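You operate a simulated robot arm through the tools that you are given. There is no shell and no other tool.

You run a simulated robot arm. Do the job below in one go: nothing can be reset, and whatever is moved stays where it is left.

Task
Rebuild the stack on the mandrel with the card's die at the bottom.
Fine: lift the FLAT die off onto the shelf first; on the card's die go FLAT, then SQUARE.
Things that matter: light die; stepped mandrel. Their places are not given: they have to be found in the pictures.

The check looks at the end state, three seconds after you hand in, the way a careful person would. Anything else that was tipped, shoved, dropped, spilled or broken makes it a failure.

Robot
A 6-joint arm with a two-finger gripper, fixed in place. Base frame: the origin is on the floor under the middle of its stand, x ahead of it, y to its left, z up; the work surface is at about z = 0.9. Lengths are in m, angles in degrees, forces in N, time in s.
It reaches about 1.572 m from its shoulder. Its first joint turns from -166.0 to 166.0 degrees. Payload 2.45 kg.
Tool frame: the origin (TCP) lies between the finger pads and is the grasp point; the fingertips stand 0.02 m ahead of it; z points along the fingers, y is the line along which they close. The gripper opens to 0.14 m; its body begins 0.168 m behind the TCP.
Orientation is that of the tool frame in the base frame, as [roll, pitch, yaw] about the fixed x, y, z axes, in that order (R = Rz(yaw) Ry(pitch) Rx(roll)). With the fingers straight down and closing along the base's y, the tool's x points along the base's -x, its y along +y and its z along -z.

Tools
- The arm moves only by the tool drive_tool. Its argument "plan" is a list of rows, each an object of numbers (a shift or turn left out is 0, a gripper value left out holds the last): "wx", "wy", "wz": the turn, a rotation vector about the tool's x, y, z in units of 45 degrees (1.0 is 45 degrees); "dx", "dy", "dz": the shift along the tool's x, y, z in units of 400 mm (1.0 is 400 mm); "grip": the closure, from 0 (fully open) to 1 (shut). In form: [{"wx": .., "wy": .., "wz": .., "dx": .., "dy": .., "dz": .., "grip": ..}, ...]. A call has 1 to 20 rows; each row is the pose to reach, as a shift and turn from the pose commanded when the call began, along the tool's axes at that moment. A call with a number of a shift or a turn outside -1 to 1 is refused whole. Rows are played at 5 a second. More than 0.05 m and 8.6 degrees between two rows, or a gripper value outside its range, and nothing of the call is played. Where a pose cannot be reached the arm comes as near as it can. A force on the tool above 40 N (or 10 N above the force at the start of the call, whichever is more), or a blocked arm, ends the call early, and 0.2 s more pass. Each finger travels about 0.045 m/s and halts on what it meets, pressing with about 45 N; the grip force reading is that of the motor and also rises with nothing between the fingers. The clock runs only during rows and for 0.2 s after the last one: add rows that repeat a pose to give the fingers time. It gives the time, the measured TCP pose, the force on the tool (base axes), the opening and the grip force at its end, in the units of the frame above (readings bear some noise), with the torque about the TCP (base axes, N m) and any sound that the robot's microphone picked up.
- Cameras (640 x 400 px; columns grow to the right, rows downward): "scene" is fixed at [0.22, 0.4995, 1.4609]; the picture's right is [-0.35, -0.94, 0.00], its down [-0.36, 0.14, -0.92] and it looks along [0.86, -0.32, -0.39] (base axes); focal length 295 px, centre (320, 200). "wrist" rides on the gripper at [0.078, 0.011, -0.209] in the tool frame; the picture's right is [-0.14, 0.99, 0.00], its down [-0.92, -0.13, -0.37] and it looks along [-0.37, -0.05, 0.93] (tool axes); focal length 280 px, centre (320, 200).
- camera(camera): a new picture of that camera. The clock stands still meanwhile.
- pixel_to_xyz(camera, pixels): for up to 12 pixels [column, row] of the newest picture of that camera ("zoom" is the newest enlarged one), the place [x, y, z] in the base frame of the surface seen there, good to about 0.002 m. The clock stands still meanwhile.
- close_up(camera, box): a new picture of the part [left, top, right, bottom] of that camera's present view, enlarged. The clock stands still meanwhile.
- sign_off(): hands the job in; it is judged then, once.

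Leave the gripper open and the arm clear of the work at the hand-in unless told otherwise.

The tools are called as a command line: name --argument value ..., lists and objects as JSON in quotes. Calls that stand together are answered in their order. drive_tool: Moves the arm, as the interface text tells. Its arguments: {"type":"object","properties":{"plan":{"type":"array"}},"required":["plan"]} The other tools are called the same way: camera (camera) takes a picture; pixel_to_xyz (camera, pixels) gives the place of the surface under pixels of a picture; close_up (camera, box) takes an enlarged picture of a part of a camera's view; sign_off () hands the job in.

At the start:

```text
time: 0.0
tcp_pos: [0.6684, 0.0659, 1.3327]
tcp_rot: [180.0, -0.1, 180.0]
ft_force: [-0.3, -0.6, 0.7]
ft_torque: [0.0, 0.0, -0.01]
width: 0.1399
grasp_force: 0.1
```

scene: 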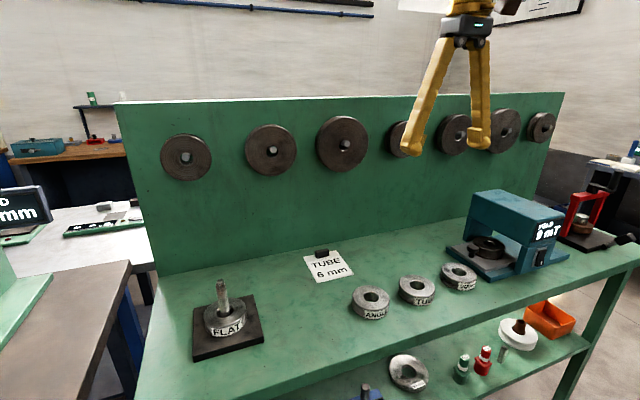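
wrist: 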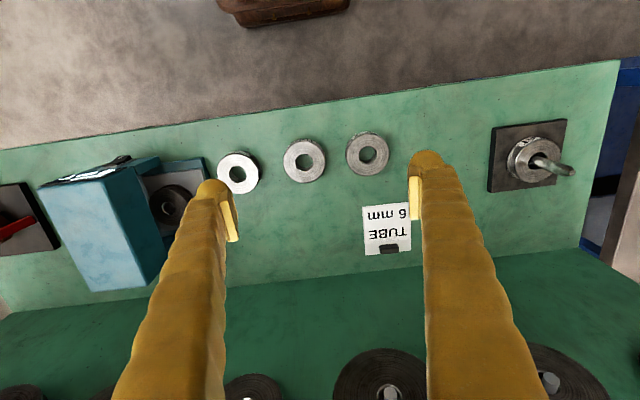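

The card at about (327, 268) in the scene picture reads "TUBE 6 mm". A FLAT die sits on the mandrel at (224, 318), and three loose dies lie at (370, 300), (417, 290) and (459, 276). I'll take close-ups to read the labels and look at the mandrel.

close_up --camera "scene" --box '[330, 240, 500, 346]'

close_up --camera "scene" --box '[170, 260, 290, 370]'

close_up --camera "scene" --box '[340, 300, 600, 400]'

close_up --camera "scene" --box '[430, 170, 640, 290]'

```text
3.76 times, centred on (415, 293) of scene
```

zoom: 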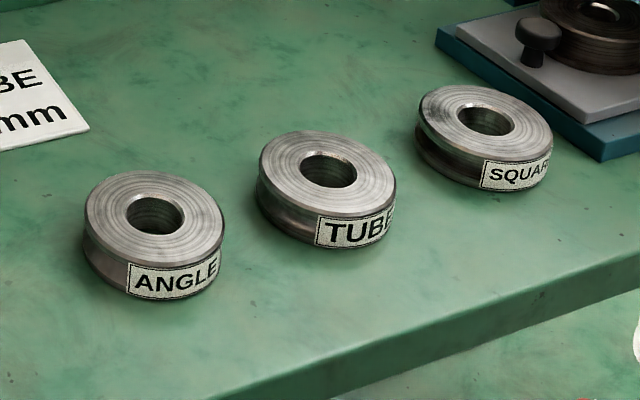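

```text
3.64 times, centred on (230, 315) of scene
```

zoom: 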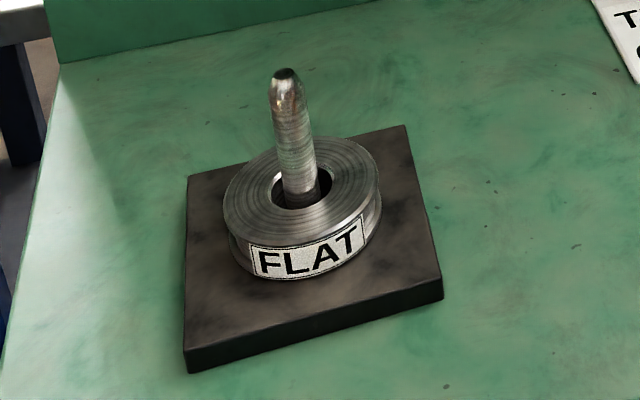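

```text
2.46 times, centred on (470, 350) of scene
```

zoom: 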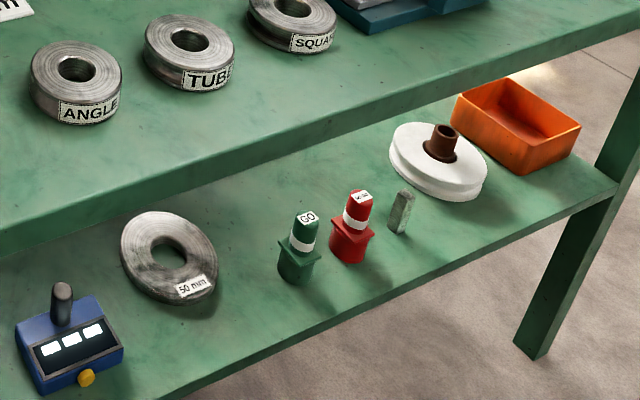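

```text
3.05 times, centred on (535, 230) of scene
```

zoom: 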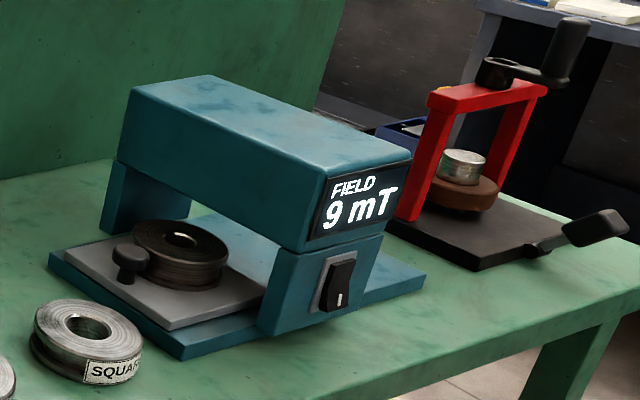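

Labels read ANGLE, TUBE, SQUARE, left to right. FLAT is on the mandrel. There's an upper work top and a lower ledge in front. I'll measure key places: the dies, mandrel, upper surface, lower ledge.

camera --camera "scene"

pixel_to_xyz --camera "scene" --pixels '[[222, 280], [223, 300], [230, 309], [205, 315], [240, 308], [225, 333], [200, 345], [255, 335], [290, 320], [240, 385], [400, 335], [330, 268]]'

pixel_to_xyz --camera "scene" --pixels '[[355, 297], [384, 300], [370, 288], [370, 305], [402, 287], [433, 290], [417, 278], [444, 271], [474, 276], [459, 264], [450, 370], [540, 355]]'

close_up --camera "wrist" --box '[200, 110, 430, 250]'

close_up --camera "wrist" --box '[450, 90, 610, 220]'

```text
taken
```

scene: 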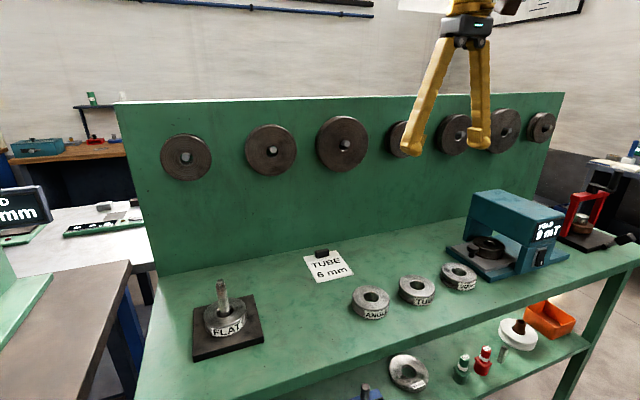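

```text
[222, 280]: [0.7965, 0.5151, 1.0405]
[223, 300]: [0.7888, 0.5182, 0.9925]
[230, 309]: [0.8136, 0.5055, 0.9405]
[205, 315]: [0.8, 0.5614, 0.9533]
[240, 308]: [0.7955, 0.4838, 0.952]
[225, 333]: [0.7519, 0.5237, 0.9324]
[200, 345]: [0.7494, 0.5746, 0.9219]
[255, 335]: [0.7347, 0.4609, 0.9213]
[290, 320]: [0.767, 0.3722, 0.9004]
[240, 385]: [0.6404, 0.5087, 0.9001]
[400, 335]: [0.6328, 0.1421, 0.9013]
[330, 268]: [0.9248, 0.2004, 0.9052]
```

```text
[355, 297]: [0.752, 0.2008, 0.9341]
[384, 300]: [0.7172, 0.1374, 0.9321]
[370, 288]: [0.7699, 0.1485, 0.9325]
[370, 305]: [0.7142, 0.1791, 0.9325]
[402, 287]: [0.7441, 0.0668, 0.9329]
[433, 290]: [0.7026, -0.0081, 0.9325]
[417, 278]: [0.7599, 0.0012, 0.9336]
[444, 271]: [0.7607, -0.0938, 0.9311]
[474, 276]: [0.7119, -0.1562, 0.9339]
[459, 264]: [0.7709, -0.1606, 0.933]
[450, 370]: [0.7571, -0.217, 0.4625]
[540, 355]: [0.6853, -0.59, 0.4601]
```

```text
2.78 times, centred on (315, 180) of wrist
```

zoom: 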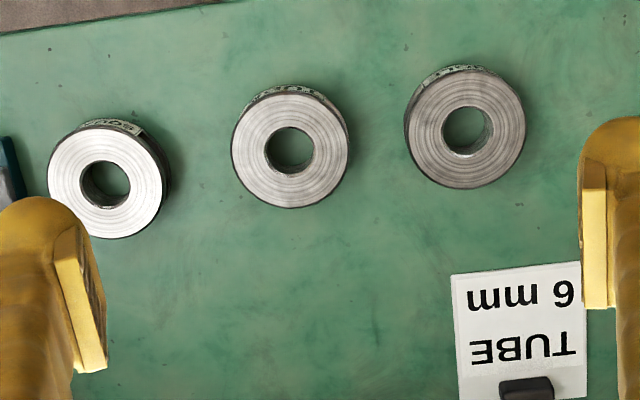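

```text
3.08 times, centred on (530, 155) of wrist
```

zoom: 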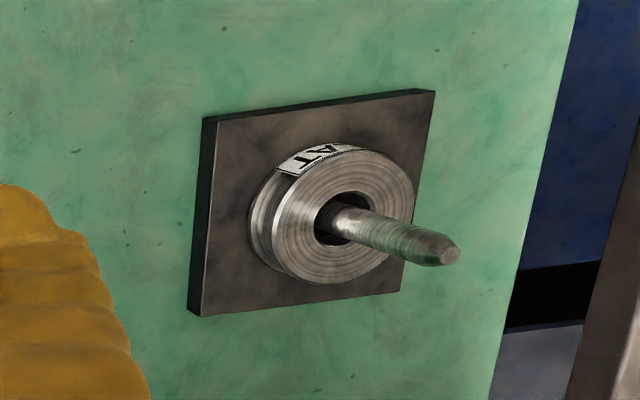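

The dies rest on the work top at z≈0.90 and are about 0.032 tall. The mandrel plate top is at z≈0.921. I'll zoom in more on the mandrel pin to see the step and measure its top.

close_up --camera "scene" --box '[190, 270, 262, 315]'

pixel_to_xyz --camera "zoom" --pixels '[[290, 80], [275, 130], [300, 200], [310, 270], [220, 270], [400, 290], [120, 330], [490, 290], [300, 380], [260, 130], [310, 130], [420, 240]]'

```text
8.89 times, centred on (226, 292) of scene
```

zoom: 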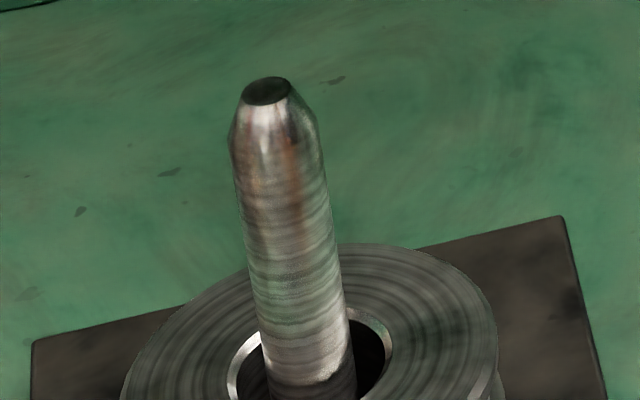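

```text
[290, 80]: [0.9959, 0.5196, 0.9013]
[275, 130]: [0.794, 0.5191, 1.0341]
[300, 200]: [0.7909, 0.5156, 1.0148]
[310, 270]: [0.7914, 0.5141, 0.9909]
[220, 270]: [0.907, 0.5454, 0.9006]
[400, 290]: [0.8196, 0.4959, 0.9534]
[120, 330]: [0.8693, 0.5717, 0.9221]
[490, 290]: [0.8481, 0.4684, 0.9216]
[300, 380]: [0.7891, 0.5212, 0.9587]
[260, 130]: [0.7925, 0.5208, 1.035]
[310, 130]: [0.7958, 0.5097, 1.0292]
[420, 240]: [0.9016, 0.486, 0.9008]
```

The pin tops out at z≈1.045, around (0.80, 0.514). The hole in the die is visibly wider than the upper pin, so the step must be down inside. I'll move the open gripper at height towards the mandrel to see it from above.

drive_tool --plan '[{"dx": -0.03, "dy": 0.1}, {"dx": -0.06, "dy": 0.2}, {"dx": -0.1, "dy": 0.3}, {"dx": -0.13, "dy": 0.4}, {"dx": -0.16, "dy": 0.5}, {"dx": -0.2, "dy": 0.6}, {"dx": -0.23, "dy": 0.7}, {"dx": -0.26, "dy": 0.8}, {"dx": -0.3, "dy": 0.9}, {"dx": -0.33, "dy": 1.0}, {"dx": -0.33, "dy": 1.0}]'

```text
time: 2.4
tcp_pos: [0.802, 0.466, 1.3317]
tcp_rot: [-179.9, 0.0, -180.0]
ft_force: [-0.4, -1.0, 0.2]
ft_torque: [0.01, 0.03, 0.01]
width: 0.1397
grasp_force: 0.0
```

The arm is at (0.802, 0.466, 1.332). Next I move 0.048 in y and down to z≈1.20, still well above the pin top at 1.045.

drive_tool --plan '[{"dy": 0.06, "dz": 0.08}, {"dy": 0.12, "dz": 0.16}, {"dy": 0.12, "dz": 0.25}, {"dy": 0.12, "dz": 0.33}, {"dy": 0.12, "dz": 0.33}]'

camera --camera "wrist"

```text
time: 3.6
tcp_pos: [0.8034, 0.5149, 1.2012]
tcp_rot: [-180.0, -0.1, -180.0]
ft_force: [-1.3, -0.5, 1.2]
ft_torque: [-0.02, 0.01, -0.02]
width: 0.14
grasp_force: 0.1
```

```text
taken
```

wrist: 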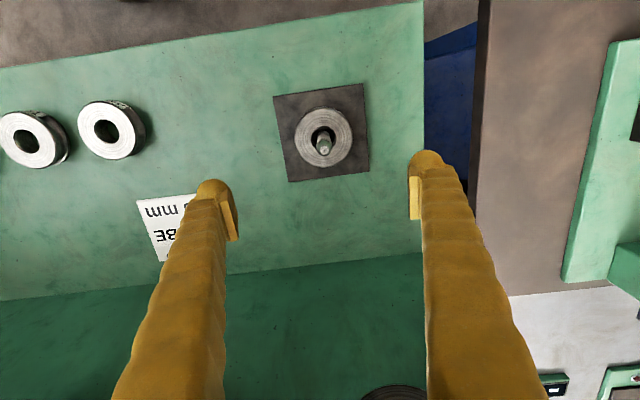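

The mandrel is at (323, 142) in the wrist view, between the fingers. I'll zoom in for precise points on the die rim, hole and pin.

close_up --camera "wrist" --box '[264, 80, 384, 190]'

```text
3.64 times, centred on (324, 135) of wrist
```

zoom: 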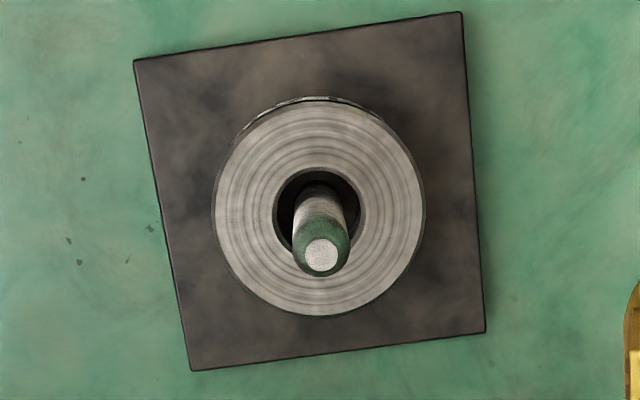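

pixel_to_xyz --camera "zoom" --pixels '[[218, 210], [421, 210], [320, 108], [318, 312], [248, 282], [390, 282], [250, 138], [390, 140], [320, 165], [322, 255], [300, 200], [285, 195]]'

pixel_to_xyz --camera "zoom" --pixels '[[270, 210], [368, 210], [318, 195], [345, 195], [137, 64], [459, 16], [482, 328], [192, 366], [312, 268], [332, 245], [340, 185], [290, 240]]'

```text
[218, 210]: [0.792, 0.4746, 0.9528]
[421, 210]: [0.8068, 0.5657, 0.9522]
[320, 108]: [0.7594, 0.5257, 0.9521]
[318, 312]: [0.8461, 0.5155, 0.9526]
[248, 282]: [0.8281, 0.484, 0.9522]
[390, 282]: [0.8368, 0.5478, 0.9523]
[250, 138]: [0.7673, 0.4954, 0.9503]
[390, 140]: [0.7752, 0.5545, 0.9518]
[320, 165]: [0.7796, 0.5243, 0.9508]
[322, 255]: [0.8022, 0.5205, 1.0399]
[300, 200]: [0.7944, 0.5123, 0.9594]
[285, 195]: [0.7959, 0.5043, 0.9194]
```

```text
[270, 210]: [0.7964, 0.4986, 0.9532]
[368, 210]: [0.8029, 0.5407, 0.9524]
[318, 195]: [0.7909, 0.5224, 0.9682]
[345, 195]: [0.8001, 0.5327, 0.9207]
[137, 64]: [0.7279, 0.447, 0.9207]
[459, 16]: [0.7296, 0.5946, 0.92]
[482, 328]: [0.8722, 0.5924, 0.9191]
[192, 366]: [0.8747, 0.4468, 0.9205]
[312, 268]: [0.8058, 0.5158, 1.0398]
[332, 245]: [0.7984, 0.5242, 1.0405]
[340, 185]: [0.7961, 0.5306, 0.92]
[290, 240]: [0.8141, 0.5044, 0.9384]
```

The plate is centred on (0.8015, 0.520) with its top at z≈0.920. The pin top is at (0.802, 0.520, 1.040) and the FLAT die is about 0.09 across with a bore of about 0.04, top z≈0.9525. I'll line up, then lower the open fingers around the FLAT die with the TCP at z≈0.945, keeping the fingertips about 5 mm above the plate.

drive_tool --plan '[{"dx": 0.001, "dy": 0.0143}, {"dx": 0.001, "dy": 0.0143, "dz": 0.08}, {"dx": 0.001, "dy": 0.0143, "dz": 0.17}, {"dx": 0.001, "dy": 0.0143, "dz": 0.26}, {"dx": 0.001, "dy": 0.0143, "dz": 0.35}, {"dx": 0.001, "dy": 0.0143, "dz": 0.43}, {"dx": 0.001, "dy": 0.0143, "dz": 0.5}, {"dx": 0.001, "dy": 0.0143, "dz": 0.56}, {"dx": 0.001, "dy": 0.0143, "dz": 0.6}, {"dx": 0.001, "dy": 0.0143, "dz": 0.62}, {"dx": 0.001, "dy": 0.0143, "dz": 0.639}, {"dx": 0.001, "dy": 0.0143, "dz": 0.639}]'

camera --camera "wrist"

close_up --camera "scene" --box '[170, 240, 290, 370]'

```text
time: 6.2
tcp_pos: [0.8019, 0.5194, 0.9456]
tcp_rot: [-180.0, 0.0, 180.0]
ft_force: [0.2, 0.6, 0.1]
ft_torque: [-0.01, 0.01, 0.0]
width: 0.1401
grasp_force: 0.1
```

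```text
taken
```

wrist: 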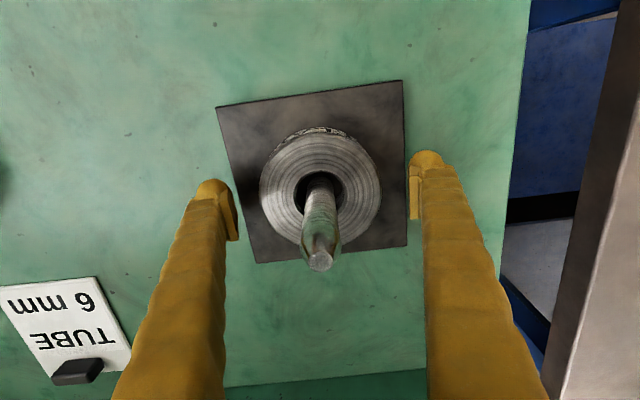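

```text
3.08 times, centred on (230, 305) of scene
```

zoom: 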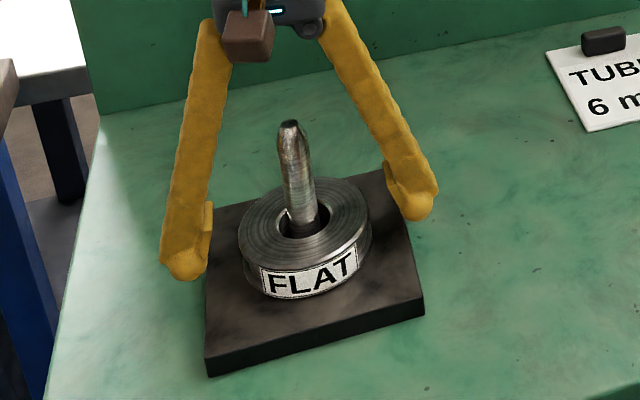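

The fingers straddle the FLAT die with no contact. From close range I'll measure the die, pin and hole again before closing.

close_up --camera "wrist" --box '[240, 110, 400, 280]'

pixel_to_xyz --camera "wrist" --pixels '[[262, 190], [380, 190], [320, 137], [320, 245], [296, 190], [343, 190], [320, 262], [310, 195], [335, 200], [320, 190], [310, 180], [320, 172]]'

```text
2.35 times, centred on (320, 195) of wrist
```

zoom: 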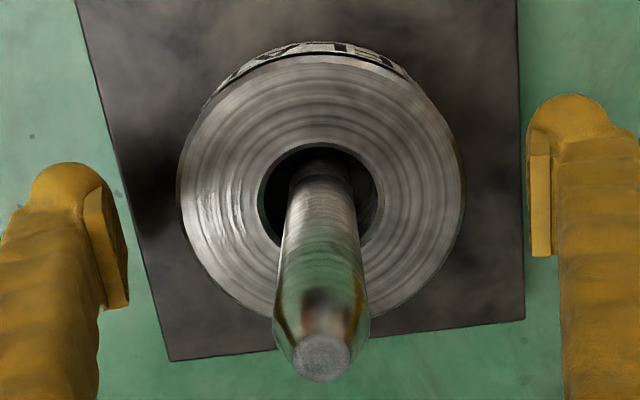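

```text
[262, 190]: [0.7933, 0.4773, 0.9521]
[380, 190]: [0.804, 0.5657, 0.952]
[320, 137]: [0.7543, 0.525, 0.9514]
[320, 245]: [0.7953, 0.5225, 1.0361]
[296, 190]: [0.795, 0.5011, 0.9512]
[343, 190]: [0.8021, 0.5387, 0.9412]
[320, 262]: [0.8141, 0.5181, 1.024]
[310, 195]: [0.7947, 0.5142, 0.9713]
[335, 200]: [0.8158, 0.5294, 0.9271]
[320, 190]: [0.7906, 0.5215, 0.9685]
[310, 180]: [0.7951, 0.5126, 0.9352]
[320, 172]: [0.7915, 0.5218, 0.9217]
```

The die centre reads about (0.800, 0.521), so the fingers are well centred. Now I close on it and wait for the fingers to settle.

drive_tool --plan '[{"grip": 0.2}, {"grip": 0.3}, {"grip": 0.4}, {"grip": 1}, {"grip": 1}, {"grip": 1}, {"grip": 1}]'

```text
time: 7.8
tcp_pos: [0.8006, 0.5198, 0.9447]
tcp_rot: [180.0, 0.0, -180.0]
ft_force: [0.7, 0.4, 3.7]
ft_torque: [0.04, -0.01, -0.07]
width: 0.0972
grasp_force: 44.6
```

The fingers stopped at 0.097 with 44.6 N. That's slightly wider than I estimated, so I'll look before lifting.

close_up --camera "wrist" --box '[220, 110, 420, 280]'

close_up --camera "scene" --box '[170, 260, 290, 360]'

```text
2.35 times, centred on (320, 195) of wrist
```

zoom: 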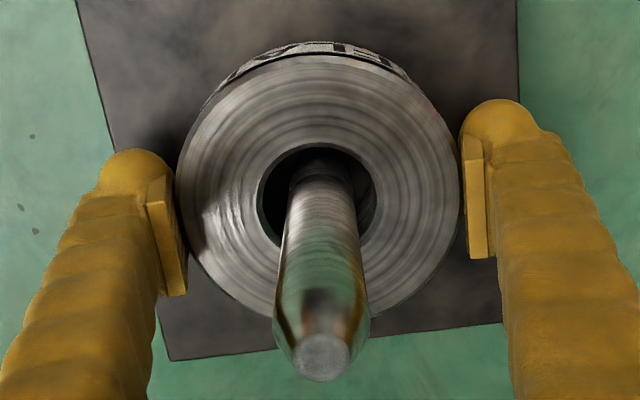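

```text
4.00 times, centred on (230, 310) of scene
```

zoom: 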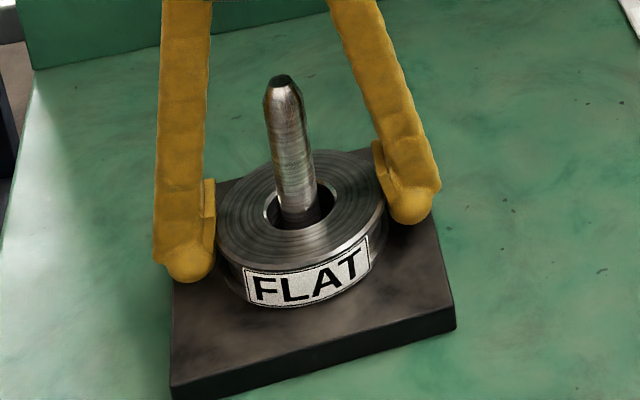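

The pads hold the die cleanly on both sides. I'll lift straight up 20 mm first and check that it comes free of the pin.

drive_tool --plan '[{"dz": -0.01, "grip": 1}, {"dz": -0.02}, {"dz": -0.035}, {"dz": -0.05}, {"dz": -0.05}, {"dz": -0.05}]'

close_up --camera "scene" --box '[170, 250, 290, 350]'

```text
time: 9.2
tcp_pos: [0.8015, 0.5191, 0.9645]
tcp_rot: [180.0, 0.0, -180.0]
ft_force: [-0.5, 0.5, -4.0]
ft_torque: [-0.05, 0.0, 0.02]
width: 0.0968
grasp_force: 45.4
```

```text
4.00 times, centred on (230, 300) of scene
```

zoom: 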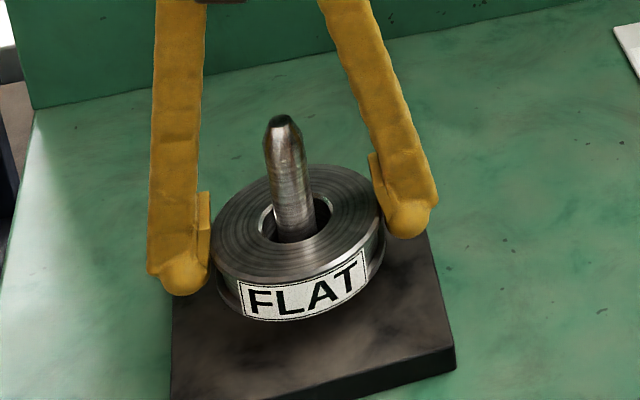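

The die follows freely, weighing about 4–4.5 N. I'll keep lifting straight up until its underside clears the pin top (TCP ≈1.115).

drive_tool --plan '[{"dz": -0.06}, {"dz": -0.12}, {"dz": -0.18}, {"dz": -0.24}, {"dz": -0.3}, {"dz": -0.35}, {"dz": -0.375}, {"dz": -0.375}]'

camera --camera "scene"

close_up --camera "scene" --box '[170, 200, 290, 350]'

```text
time: 11.0
tcp_pos: [0.8016, 0.5203, 1.1148]
tcp_rot: [-180.0, 0.0, 179.9]
ft_force: [0.4, -0.4, -4.0]
ft_torque: [0.01, 0.0, -0.02]
width: 0.0966
grasp_force: 44.8
```

```text
taken
```

scene: 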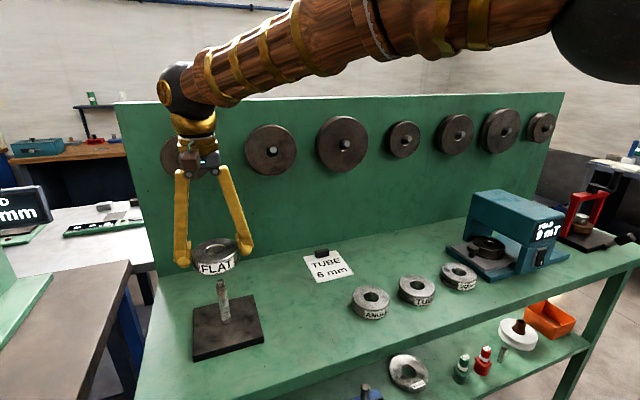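

```text
2.67 times, centred on (230, 275) of scene
```

zoom: 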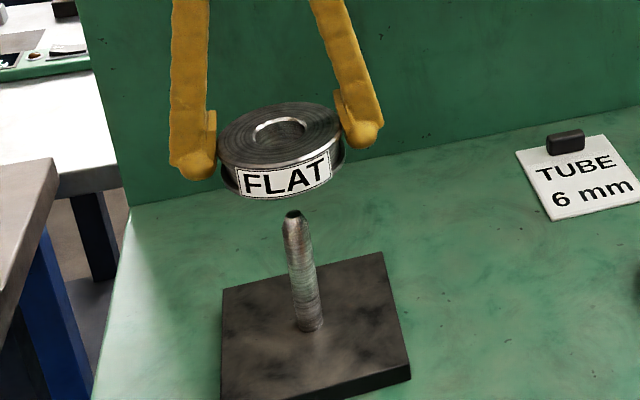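

FLAT is clear of the pin. I'll zoom in on the bare mandrel to see its step.

close_up --camera "scene" --box '[185, 272, 270, 362]'

pixel_to_xyz --camera "zoom" --pixels '[[275, 60], [278, 110], [285, 160], [290, 210], [300, 250], [280, 270], [320, 230], [160, 200], [440, 180], [300, 350], [100, 320], [490, 300]]'

```text
4.44 times, centred on (228, 317) of scene
```

zoom: 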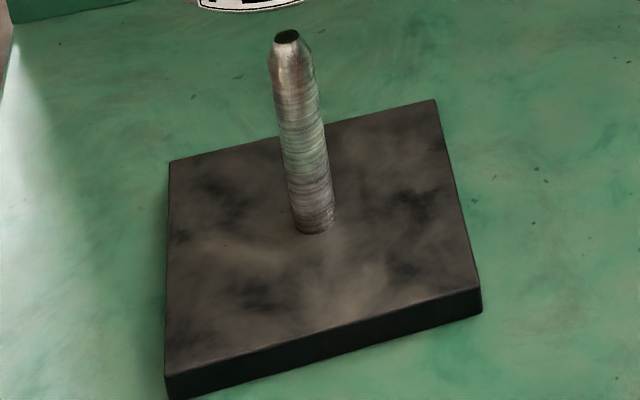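

```text
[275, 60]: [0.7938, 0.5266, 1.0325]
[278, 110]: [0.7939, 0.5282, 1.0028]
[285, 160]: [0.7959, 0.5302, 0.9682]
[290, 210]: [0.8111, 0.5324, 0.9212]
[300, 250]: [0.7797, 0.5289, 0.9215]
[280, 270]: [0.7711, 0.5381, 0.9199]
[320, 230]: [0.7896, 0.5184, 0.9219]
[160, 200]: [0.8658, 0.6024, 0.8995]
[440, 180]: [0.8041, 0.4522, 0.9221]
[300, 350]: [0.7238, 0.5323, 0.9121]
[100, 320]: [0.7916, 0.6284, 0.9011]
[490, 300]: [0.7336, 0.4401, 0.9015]
```

The bare pin is about 22 mm thick with a narrower neck at the base. The free spot on the work top is around (0.72, 0.332), between the plate (y>0.447) and ANGLE (y<0.22). I'll carry FLAT there at height and stop low, just above the surface.

drive_tool --plan '[{"dx": 0.03, "dy": -0.07}, {"dx": 0.07, "dy": -0.16}, {"dx": 0.11, "dy": -0.25}, {"dx": 0.15, "dy": -0.34}, {"dx": 0.19, "dy": -0.43}, {"dx": 0.204, "dy": -0.47}, {"dx": 0.204, "dy": -0.47, "dz": 0.08}, {"dx": 0.204, "dy": -0.47, "dz": 0.17}, {"dx": 0.204, "dy": -0.47, "dz": 0.26}, {"dx": 0.204, "dy": -0.47, "dz": 0.34}, {"dx": 0.204, "dy": -0.47, "dz": 0.4}, {"dx": 0.204, "dy": -0.47, "dz": 0.44}, {"dx": 0.204, "dy": -0.47, "dz": 0.45}, {"dx": 0.204, "dy": -0.47, "dz": 0.45}]'

camera --camera "scene"

close_up --camera "scene" --box '[230, 260, 400, 366]'

```text
time: 14.0
tcp_pos: [0.7204, 0.3329, 0.9344]
tcp_rot: [-179.9, 0.0, -179.9]
ft_force: [0.6, 0.1, -4.2]
ft_torque: [0.03, -0.02, -0.02]
width: 0.0964
grasp_force: 45.0
```

```text
taken
```

scene: 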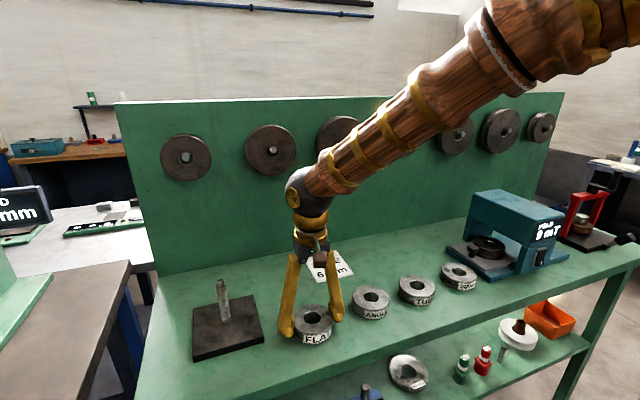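

```text
3.76 times, centred on (315, 313) of scene
```

zoom: 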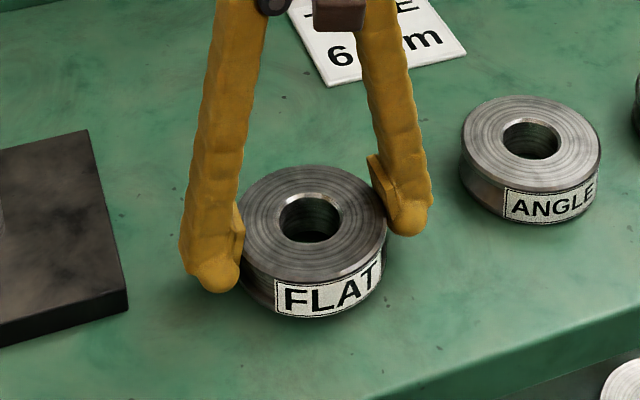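

FLAT hovers about 9 mm above the top with plenty of room around it. Next I lower it slowly until it touches.

drive_tool --plan '[{"dz": 0.006}, {"dz": 0.012}, {"dz": 0.016}, {"dz": 0.02}, {"dz": 0.022}, {"dz": 0.024}, {"dz": 0.024}]'

```text
time: 15.6
tcp_pos: [0.7202, 0.3316, 0.9261]
tcp_rot: [179.9, 0.0, -180.0]
ft_force: [-7.1, -6.0, 22.9]
ft_torque: [0.95, 0.17, 0.25]
width: 0.0969
grasp_force: 45.2
```

It's resting on the top (about 23 N of contact). I'll ease up half a millimetre to take off the load, then open gently.

drive_tool --plan '[{"dz": -0.0015, "grip": 1}, {"dz": -0.002, "grip": 1}, {"dz": -0.002, "grip": 0.25}, {"dz": -0.002, "grip": 0.2}, {"dz": -0.002, "grip": 0.15}, {"dz": -0.002, "grip": 0.12}, {"dz": -0.002, "grip": 0.12}]'

camera --camera "wrist"

close_up --camera "scene" --box '[230, 260, 400, 366]'

```text
time: 17.2
tcp_pos: [0.72, 0.3316, 0.9257]
tcp_rot: [180.0, 0.0, 180.0]
ft_force: [-0.4, -0.5, -0.4]
ft_torque: [-0.04, -0.01, -0.04]
width: 0.1232
grasp_force: 0.0
```

```text
taken
```

wrist: 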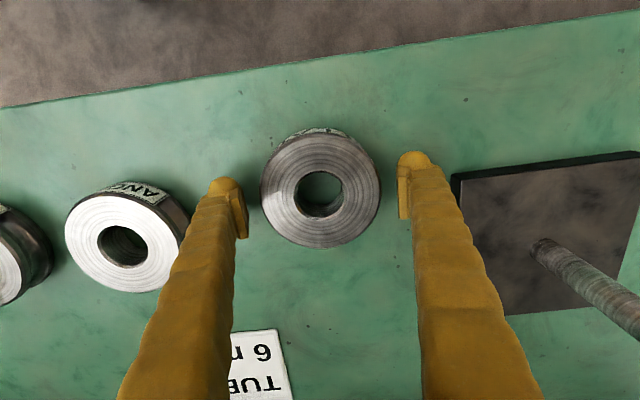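

```text
3.76 times, centred on (315, 313) of scene
```

zoom: 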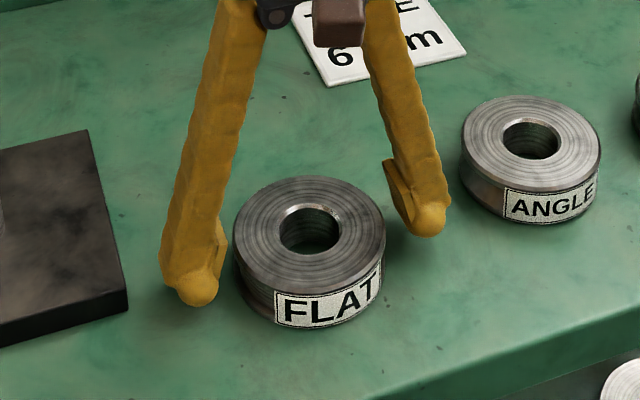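

FLAT is released and resting flat, with the fingers clear on both sides. I'll raise straight up and move over to the TUBE die at roughly (0.73, 0.03).

drive_tool --plan '[{"dz": -0.03}, {"dz": -0.1}, {"dz": -0.2}, {"dz": -0.3}, {"dz": -0.4}, {"dz": -0.5}, {"dz": -0.56}, {"dz": -0.56, "dy": -0.1}, {"dz": -0.56, "dy": -0.2}, {"dz": -0.56, "dy": -0.3}, {"dz": -0.56, "dy": -0.4}, {"dz": -0.56, "dy": -0.5}, {"dz": -0.56, "dy": -0.6}, {"dz": -0.56, "dy": -0.7, "dx": -0.02}, {"dz": -0.56, "dy": -0.75, "dx": -0.025}, {"dz": -0.56, "dy": -0.75, "dx": -0.025}]'

camera --camera "wrist"

close_up --camera "wrist" --box '[240, 90, 400, 200]'

```text
time: 20.6
tcp_pos: [0.7308, 0.0307, 1.1506]
tcp_rot: [-180.0, -0.1, -180.0]
ft_force: [0.3, -0.5, -0.2]
ft_torque: [0.0, 0.03, -0.01]
width: 0.1234
grasp_force: 0.0
```

```text
taken
```

wrist: 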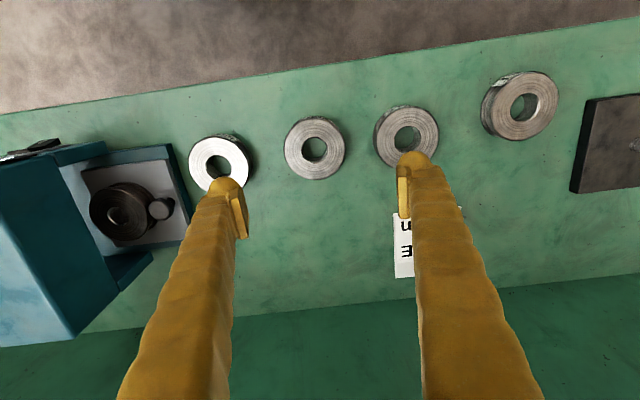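

```text
3.64 times, centred on (320, 145) of wrist
```

zoom: 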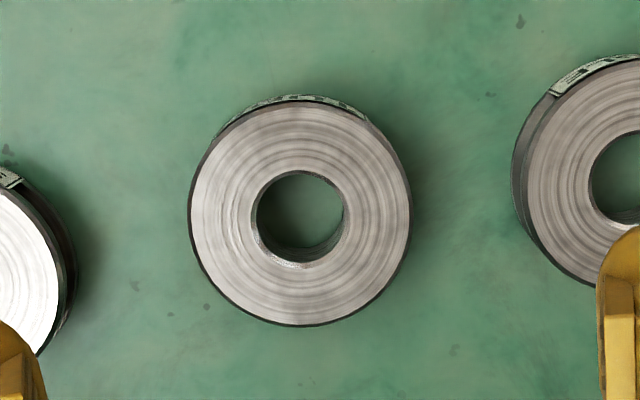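

The TUBE die sits almost centred in the zoomed picture at (300, 212), hole at (300, 220). I'll measure its rim and hole, and its neighbours.

pixel_to_xyz --camera "zoom" --pixels '[[195, 212], [407, 212], [300, 108], [300, 319], [226, 288], [374, 288], [226, 138], [374, 138], [258, 215], [344, 215], [300, 175], [300, 262]]'

pixel_to_xyz --camera "wrist" --pixels '[[193, 165], [245, 165], [217, 140], [213, 189], [377, 138], [435, 138], [406, 112], [488, 108], [555, 100], [520, 75], [522, 137], [180, 200]]'

```text
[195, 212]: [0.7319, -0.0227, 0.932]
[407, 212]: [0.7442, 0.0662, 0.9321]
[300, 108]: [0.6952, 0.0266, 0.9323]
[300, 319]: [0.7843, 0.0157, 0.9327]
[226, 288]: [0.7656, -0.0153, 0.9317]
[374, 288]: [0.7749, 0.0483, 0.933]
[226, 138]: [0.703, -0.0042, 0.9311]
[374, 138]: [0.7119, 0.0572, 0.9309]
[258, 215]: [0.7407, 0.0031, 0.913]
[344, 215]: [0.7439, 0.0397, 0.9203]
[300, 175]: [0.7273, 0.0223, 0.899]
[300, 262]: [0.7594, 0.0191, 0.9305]
```

```text
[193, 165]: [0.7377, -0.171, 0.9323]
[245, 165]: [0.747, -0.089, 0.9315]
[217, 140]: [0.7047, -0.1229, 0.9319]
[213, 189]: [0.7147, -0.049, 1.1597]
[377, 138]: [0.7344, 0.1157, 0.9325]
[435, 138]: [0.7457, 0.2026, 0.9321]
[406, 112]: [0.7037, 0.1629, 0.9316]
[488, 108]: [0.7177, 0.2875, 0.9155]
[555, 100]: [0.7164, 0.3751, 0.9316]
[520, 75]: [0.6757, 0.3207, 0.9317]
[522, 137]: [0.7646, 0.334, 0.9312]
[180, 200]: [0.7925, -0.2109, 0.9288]
```

TUBE is centred at (0.739, 0.0215), top z≈0.932. ANGLE's near edge is at y≈0.11, too tight for fingers opening along y, so I'll turn the gripper 45° and align over TUBE in the same move.

drive_tool --plan '[{"wz": 0.15, "dx": -0.004, "dy": -0.004}, {"wz": 0.3, "dx": -0.008, "dy": -0.008}, {"wz": 0.45, "dx": -0.012, "dy": -0.012}, {"wz": 0.6, "dx": -0.016, "dy": -0.016}, {"wz": 0.75, "dx": -0.02, "dy": -0.02}, {"wz": 0.9, "dx": -0.0218, "dy": -0.025}, {"wz": 1.0, "dx": -0.0218, "dy": -0.025}, {"wz": 1.0, "dx": -0.0218, "dy": -0.025}]'

camera --camera "wrist"

```text
time: 22.4
tcp_pos: [0.7384, 0.0218, 1.1498]
tcp_rot: [180.0, 0.0, 134.9]
ft_force: [0.2, -0.5, 0.3]
ft_torque: [0.0, 0.03, -0.02]
width: 0.1234
grasp_force: 0.0
```

```text
taken
```

wrist: 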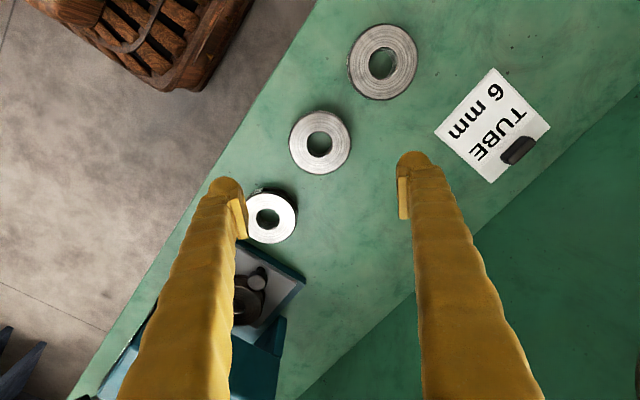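

The gripper is turned and TUBE at (320, 142) is centred between the fingers, with both neighbours outside the finger line. I'll descend to TCP z≈0.9255 (fingertips about 5 mm above the top).

drive_tool --plan '[{"dz": 0.08}, {"dz": 0.17}, {"dz": 0.26}, {"dz": 0.35}, {"dz": 0.42}, {"dz": 0.47}, {"dz": 0.51}, {"dz": 0.54}, {"dz": 0.5615}, {"dz": 0.5615}]'

camera --camera "wrist"

close_up --camera "scene" --box '[330, 240, 500, 346]'

```text
time: 24.6
tcp_pos: [0.7386, 0.0224, 0.9259]
tcp_rot: [180.0, -0.1, 135.1]
ft_force: [-0.5, 0.4, 0.1]
ft_torque: [-0.04, 0.01, 0.01]
width: 0.1237
grasp_force: 0.0
```

```text
taken
```

wrist: 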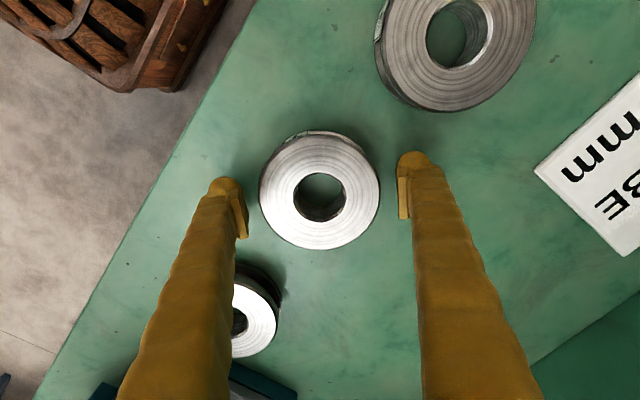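

```text
3.76 times, centred on (415, 293) of scene
```

zoom: 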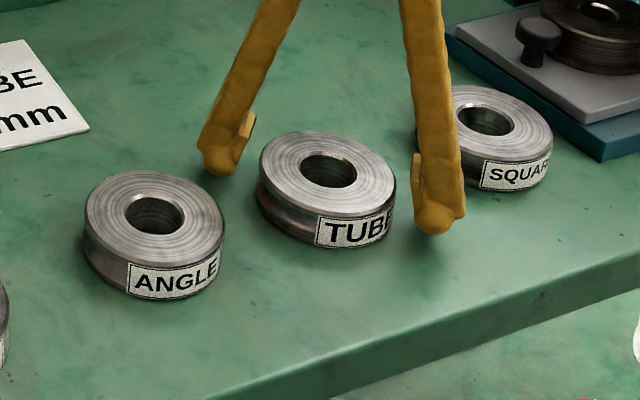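

The fingers are clear on both sides of TUBE. Closing now.

drive_tool --plan '[{"grip": 0.2}, {"grip": 0.28}, {"grip": 0.35}, {"grip": 1}, {"grip": 1}, {"grip": 1}, {"grip": 1}]'

close_up --camera "wrist" --box '[220, 110, 420, 280]'

```text
time: 26.2
tcp_pos: [0.7384, 0.0215, 0.9263]
tcp_rot: [180.0, 0.0, 135.0]
ft_force: [-1.1, 0.0, 3.1]
ft_torque: [-0.07, 0.08, -0.13]
width: 0.0954
grasp_force: 44.8
```

```text
2.35 times, centred on (320, 195) of wrist
```

zoom: 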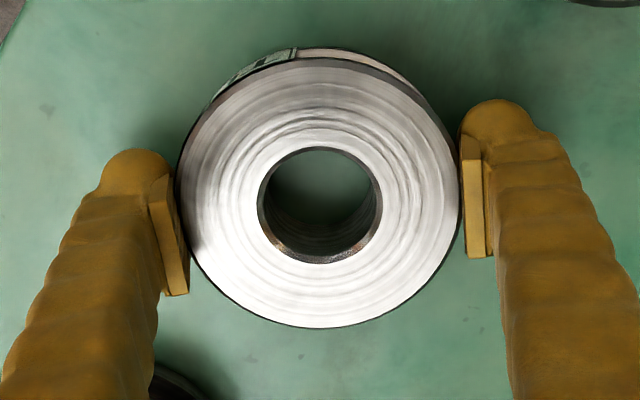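

TUBE is gripped at 0.095 with 44.8 N. I'll lift 30 mm slowly and check the hold.

drive_tool --plan '[{"dz": -0.01, "grip": 1}, {"dz": -0.03}, {"dz": -0.05}, {"dz": -0.075}, {"dz": -0.075}, {"dz": -0.075}]'

close_up --camera "scene" --box '[330, 220, 500, 346]'

```text
time: 27.6
tcp_pos: [0.7369, 0.0221, 0.9545]
tcp_rot: [180.0, 0.1, 135.0]
ft_force: [-0.2, 0.0, -4.6]
ft_torque: [0.03, -0.02, -0.01]
width: 0.0955
grasp_force: 45.0
```

```text
3.17 times, centred on (415, 283) of scene
```

zoom: 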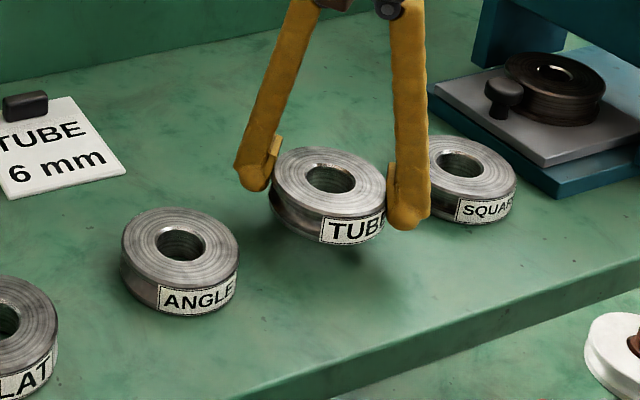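

TUBE is held level at about 4.6 N. I'll raise it to about 1.14 and carry it over the mandrel at (0.802, 0.520).

drive_tool --plan '[{"dz": -0.1}, {"dz": -0.2}, {"dz": -0.3}, {"dz": -0.4}, {"dz": -0.465}, {"dz": -0.465, "dx": 0.05, "dy": 0.06}, {"dz": -0.465, "dx": 0.11, "dy": 0.14}, {"dz": -0.465, "dx": 0.17, "dy": 0.22}, {"dz": -0.465, "dx": 0.23, "dy": 0.3}, {"dz": -0.465, "dx": 0.295, "dy": 0.38}, {"dz": -0.465, "dx": 0.36, "dy": 0.46}, {"dz": -0.465, "dx": 0.42, "dy": 0.54}, {"dz": -0.465, "dx": 0.48, "dy": 0.62}, {"dz": -0.465, "dx": 0.545, "dy": 0.7}, {"dz": -0.465, "dx": 0.61, "dy": 0.78}, {"dz": -0.465, "dx": 0.67, "dy": 0.86}, {"dz": -0.465, "dx": 0.73, "dy": 0.94}, {"dz": -0.465, "dx": 0.7708, "dy": 0.9917}, {"dz": -0.465, "dx": 0.7708, "dy": 0.9917}, {"dz": -0.465, "dx": 0.7708, "dy": 0.9917}]'

camera --camera "wrist"

close_up --camera "scene" --box '[160, 180, 300, 370]'

```text
time: 31.8
tcp_pos: [0.8029, 0.5196, 1.1414]
tcp_rot: [180.0, 0.0, 135.0]
ft_force: [0.5, 0.6, -3.8]
ft_torque: [-0.01, 0.02, 0.0]
width: 0.0949
grasp_force: 45.4
```

```text
taken
```

wrist: 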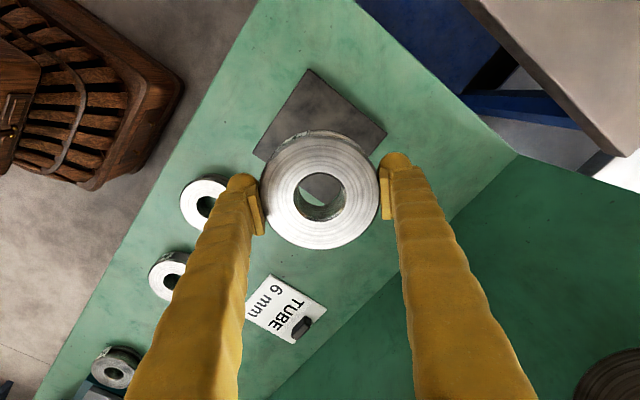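

```text
2.11 times, centred on (230, 275) of scene
```

zoom: 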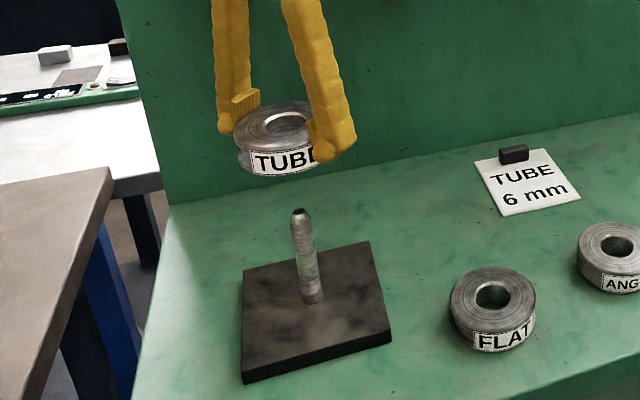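

TUBE is over the pin. I'll measure the held die's centre against the pin.

close_up --camera "wrist" --box '[220, 110, 420, 270]'

pixel_to_xyz --camera "wrist" --pixels '[[265, 190], [376, 190], [320, 141], [320, 246], [281, 150], [359, 230], [281, 230], [359, 150], [311, 190], [330, 200], [320, 68], [270, 150]]'

```text
2.50 times, centred on (320, 190) of wrist
```

zoom: 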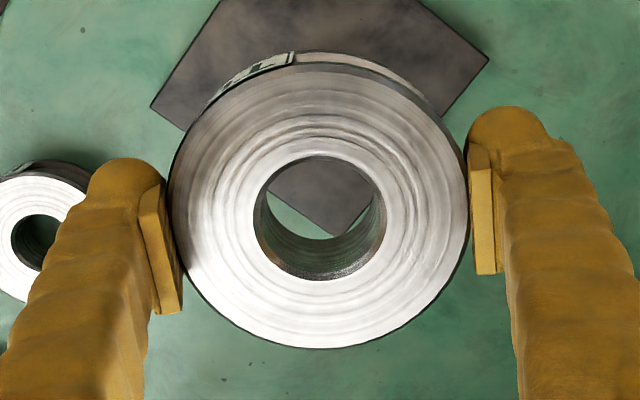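

```text
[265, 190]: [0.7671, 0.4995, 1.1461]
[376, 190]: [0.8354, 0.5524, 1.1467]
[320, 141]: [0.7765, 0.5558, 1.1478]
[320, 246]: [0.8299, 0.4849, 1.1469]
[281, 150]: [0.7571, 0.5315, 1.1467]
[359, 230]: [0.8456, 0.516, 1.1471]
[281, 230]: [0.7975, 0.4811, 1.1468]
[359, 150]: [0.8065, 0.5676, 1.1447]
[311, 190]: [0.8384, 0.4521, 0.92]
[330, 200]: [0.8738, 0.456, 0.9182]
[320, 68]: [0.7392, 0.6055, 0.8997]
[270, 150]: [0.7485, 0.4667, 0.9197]
```

The held die centre reads about (0.802, 0.523) and the pin is at (0.802, 0.520), well inside the 9 mm slack. I'll lower slowly until the pin tip is about 15 mm into the bore, then check.

drive_tool --plan '[{"dz": 0.05, "dx": -0.004, "dy": -0.004}, {"dz": 0.1, "dx": -0.004, "dy": -0.004}, {"dz": 0.14, "dx": -0.004, "dy": -0.004}, {"dz": 0.165, "dx": -0.004, "dy": -0.004}, {"dz": 0.185, "dx": -0.004, "dy": -0.004}, {"dz": 0.205, "dx": -0.004, "dy": -0.004}, {"dz": 0.225, "dx": -0.004, "dy": -0.004}, {"dz": 0.225, "dx": -0.004, "dy": -0.004}]'

close_up --camera "wrist" --box '[220, 110, 420, 270]'

close_up --camera "scene" --box '[160, 200, 300, 370]'

```text
time: 33.6
tcp_pos: [0.8006, 0.5179, 1.0525]
tcp_rot: [180.0, 0.0, 135.0]
ft_force: [0.7, -0.4, -4.3]
ft_torque: [-0.01, -0.02, 0.02]
width: 0.0949
grasp_force: 45.4
```

```text
2.50 times, centred on (320, 190) of wrist
```

zoom: 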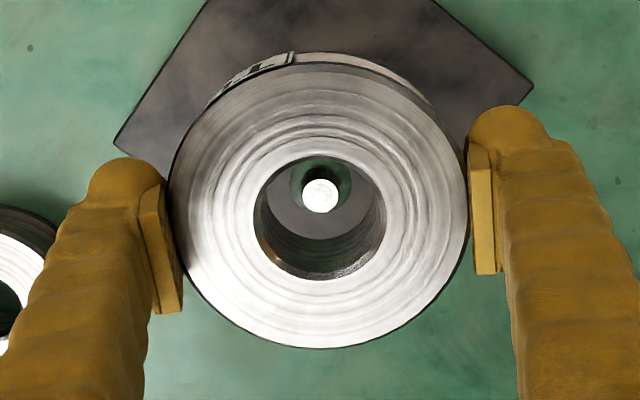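

```text
2.35 times, centred on (230, 285) of scene
```

zoom: 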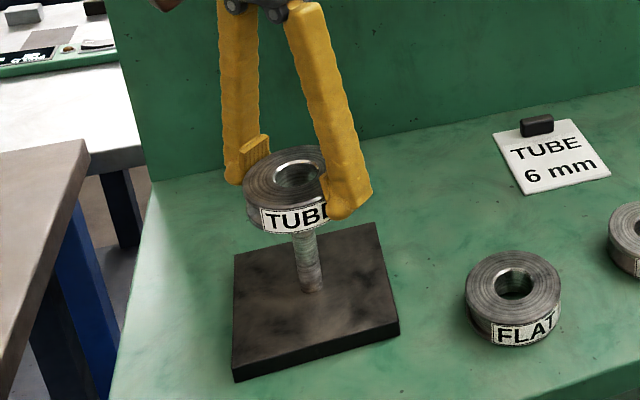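

The pin tip shows inside the bore and there's no contact force. I'll measure the tip and bore rim to check the centring.

camera --camera "wrist"

pixel_to_xyz --camera "wrist" --pixels '[[320, 188], [316, 188], [324, 190], [320, 182], [292, 197], [348, 197], [320, 170], [320, 224], [300, 177], [340, 177], [300, 217], [340, 217]]'

```text
taken
```

wrist: 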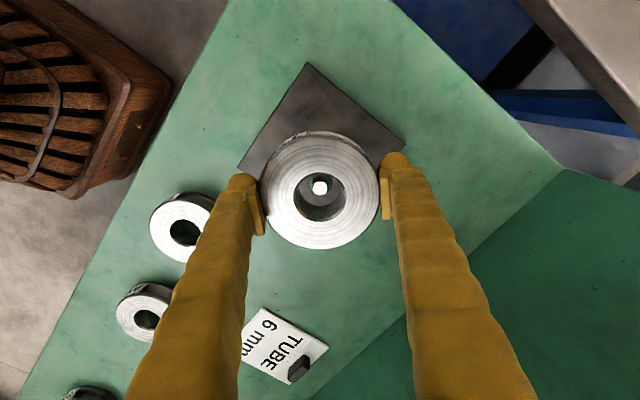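

```text
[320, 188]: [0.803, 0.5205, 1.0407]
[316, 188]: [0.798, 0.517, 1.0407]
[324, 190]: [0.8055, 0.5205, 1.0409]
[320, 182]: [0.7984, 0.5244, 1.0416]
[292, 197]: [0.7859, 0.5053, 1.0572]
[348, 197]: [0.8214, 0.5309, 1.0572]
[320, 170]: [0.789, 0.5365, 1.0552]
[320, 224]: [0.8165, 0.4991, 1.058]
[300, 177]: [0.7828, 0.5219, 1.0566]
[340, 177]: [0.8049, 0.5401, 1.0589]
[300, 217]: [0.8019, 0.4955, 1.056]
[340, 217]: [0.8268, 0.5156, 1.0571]
```

The bore centre is (0.8035, 0.518) and the pin (0.802, 0.5205). I'll shift about 3 mm to centre it and lower slowly to just above the plate.

drive_tool --plan '[{"dx": 0.007, "dy": 0.002}, {"dx": 0.007, "dy": 0.002, "dz": 0.03}, {"dx": 0.007, "dy": 0.002, "dz": 0.06}, {"dx": 0.007, "dy": 0.002, "dz": 0.09}, {"dx": 0.007, "dy": 0.002, "dz": 0.12}, {"dx": 0.007, "dy": 0.002, "dz": 0.15}, {"dx": 0.007, "dy": 0.002, "dz": 0.18}, {"dx": 0.007, "dy": 0.002, "dz": 0.21}, {"dx": 0.007, "dy": 0.002, "dz": 0.235}, {"dx": 0.007, "dy": 0.002, "dz": 0.25}, {"dx": 0.007, "dy": 0.002, "dz": 0.255}, {"dx": 0.007, "dy": 0.002, "dz": 0.255}]'

close_up --camera "scene" --box '[170, 250, 290, 360]'

close_up --camera "wrist" --box '[220, 110, 420, 280]'

```text
time: 36.2
tcp_pos: [0.8, 0.5207, 0.9498]
tcp_rot: [-180.0, 0.0, 135.0]
ft_force: [-0.6, -0.1, -4.1]
ft_torque: [0.01, 0.01, 0.01]
width: 0.0949
grasp_force: 45.1
```

```text
3.64 times, centred on (230, 305) of scene
```

zoom: 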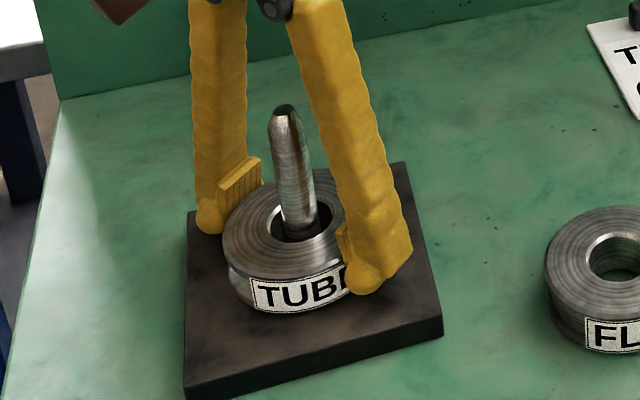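

```text
2.35 times, centred on (320, 195) of wrist
```

zoom: 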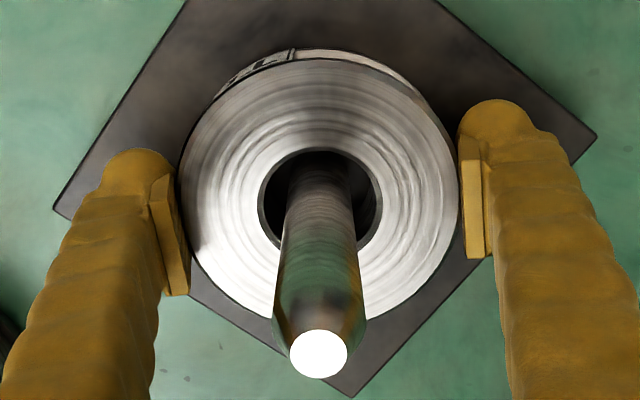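

TUBE is at the bottom, a few millimetres above the plate, and still hanging free. I'll lower in tiny steps until it touches.

drive_tool --plan '[{"dz": 0.003}, {"dz": 0.006}, {"dz": 0.008}, {"dz": 0.009}, {"dz": 0.009}]'

```text
time: 37.4
tcp_pos: [0.8008, 0.5203, 0.9474]
tcp_rot: [179.8, 0.0, 134.9]
ft_force: [-2.5, -3.5, 20.0]
ft_torque: [-0.9, 0.73, -0.02]
width: 0.0948
grasp_force: 44.9
```

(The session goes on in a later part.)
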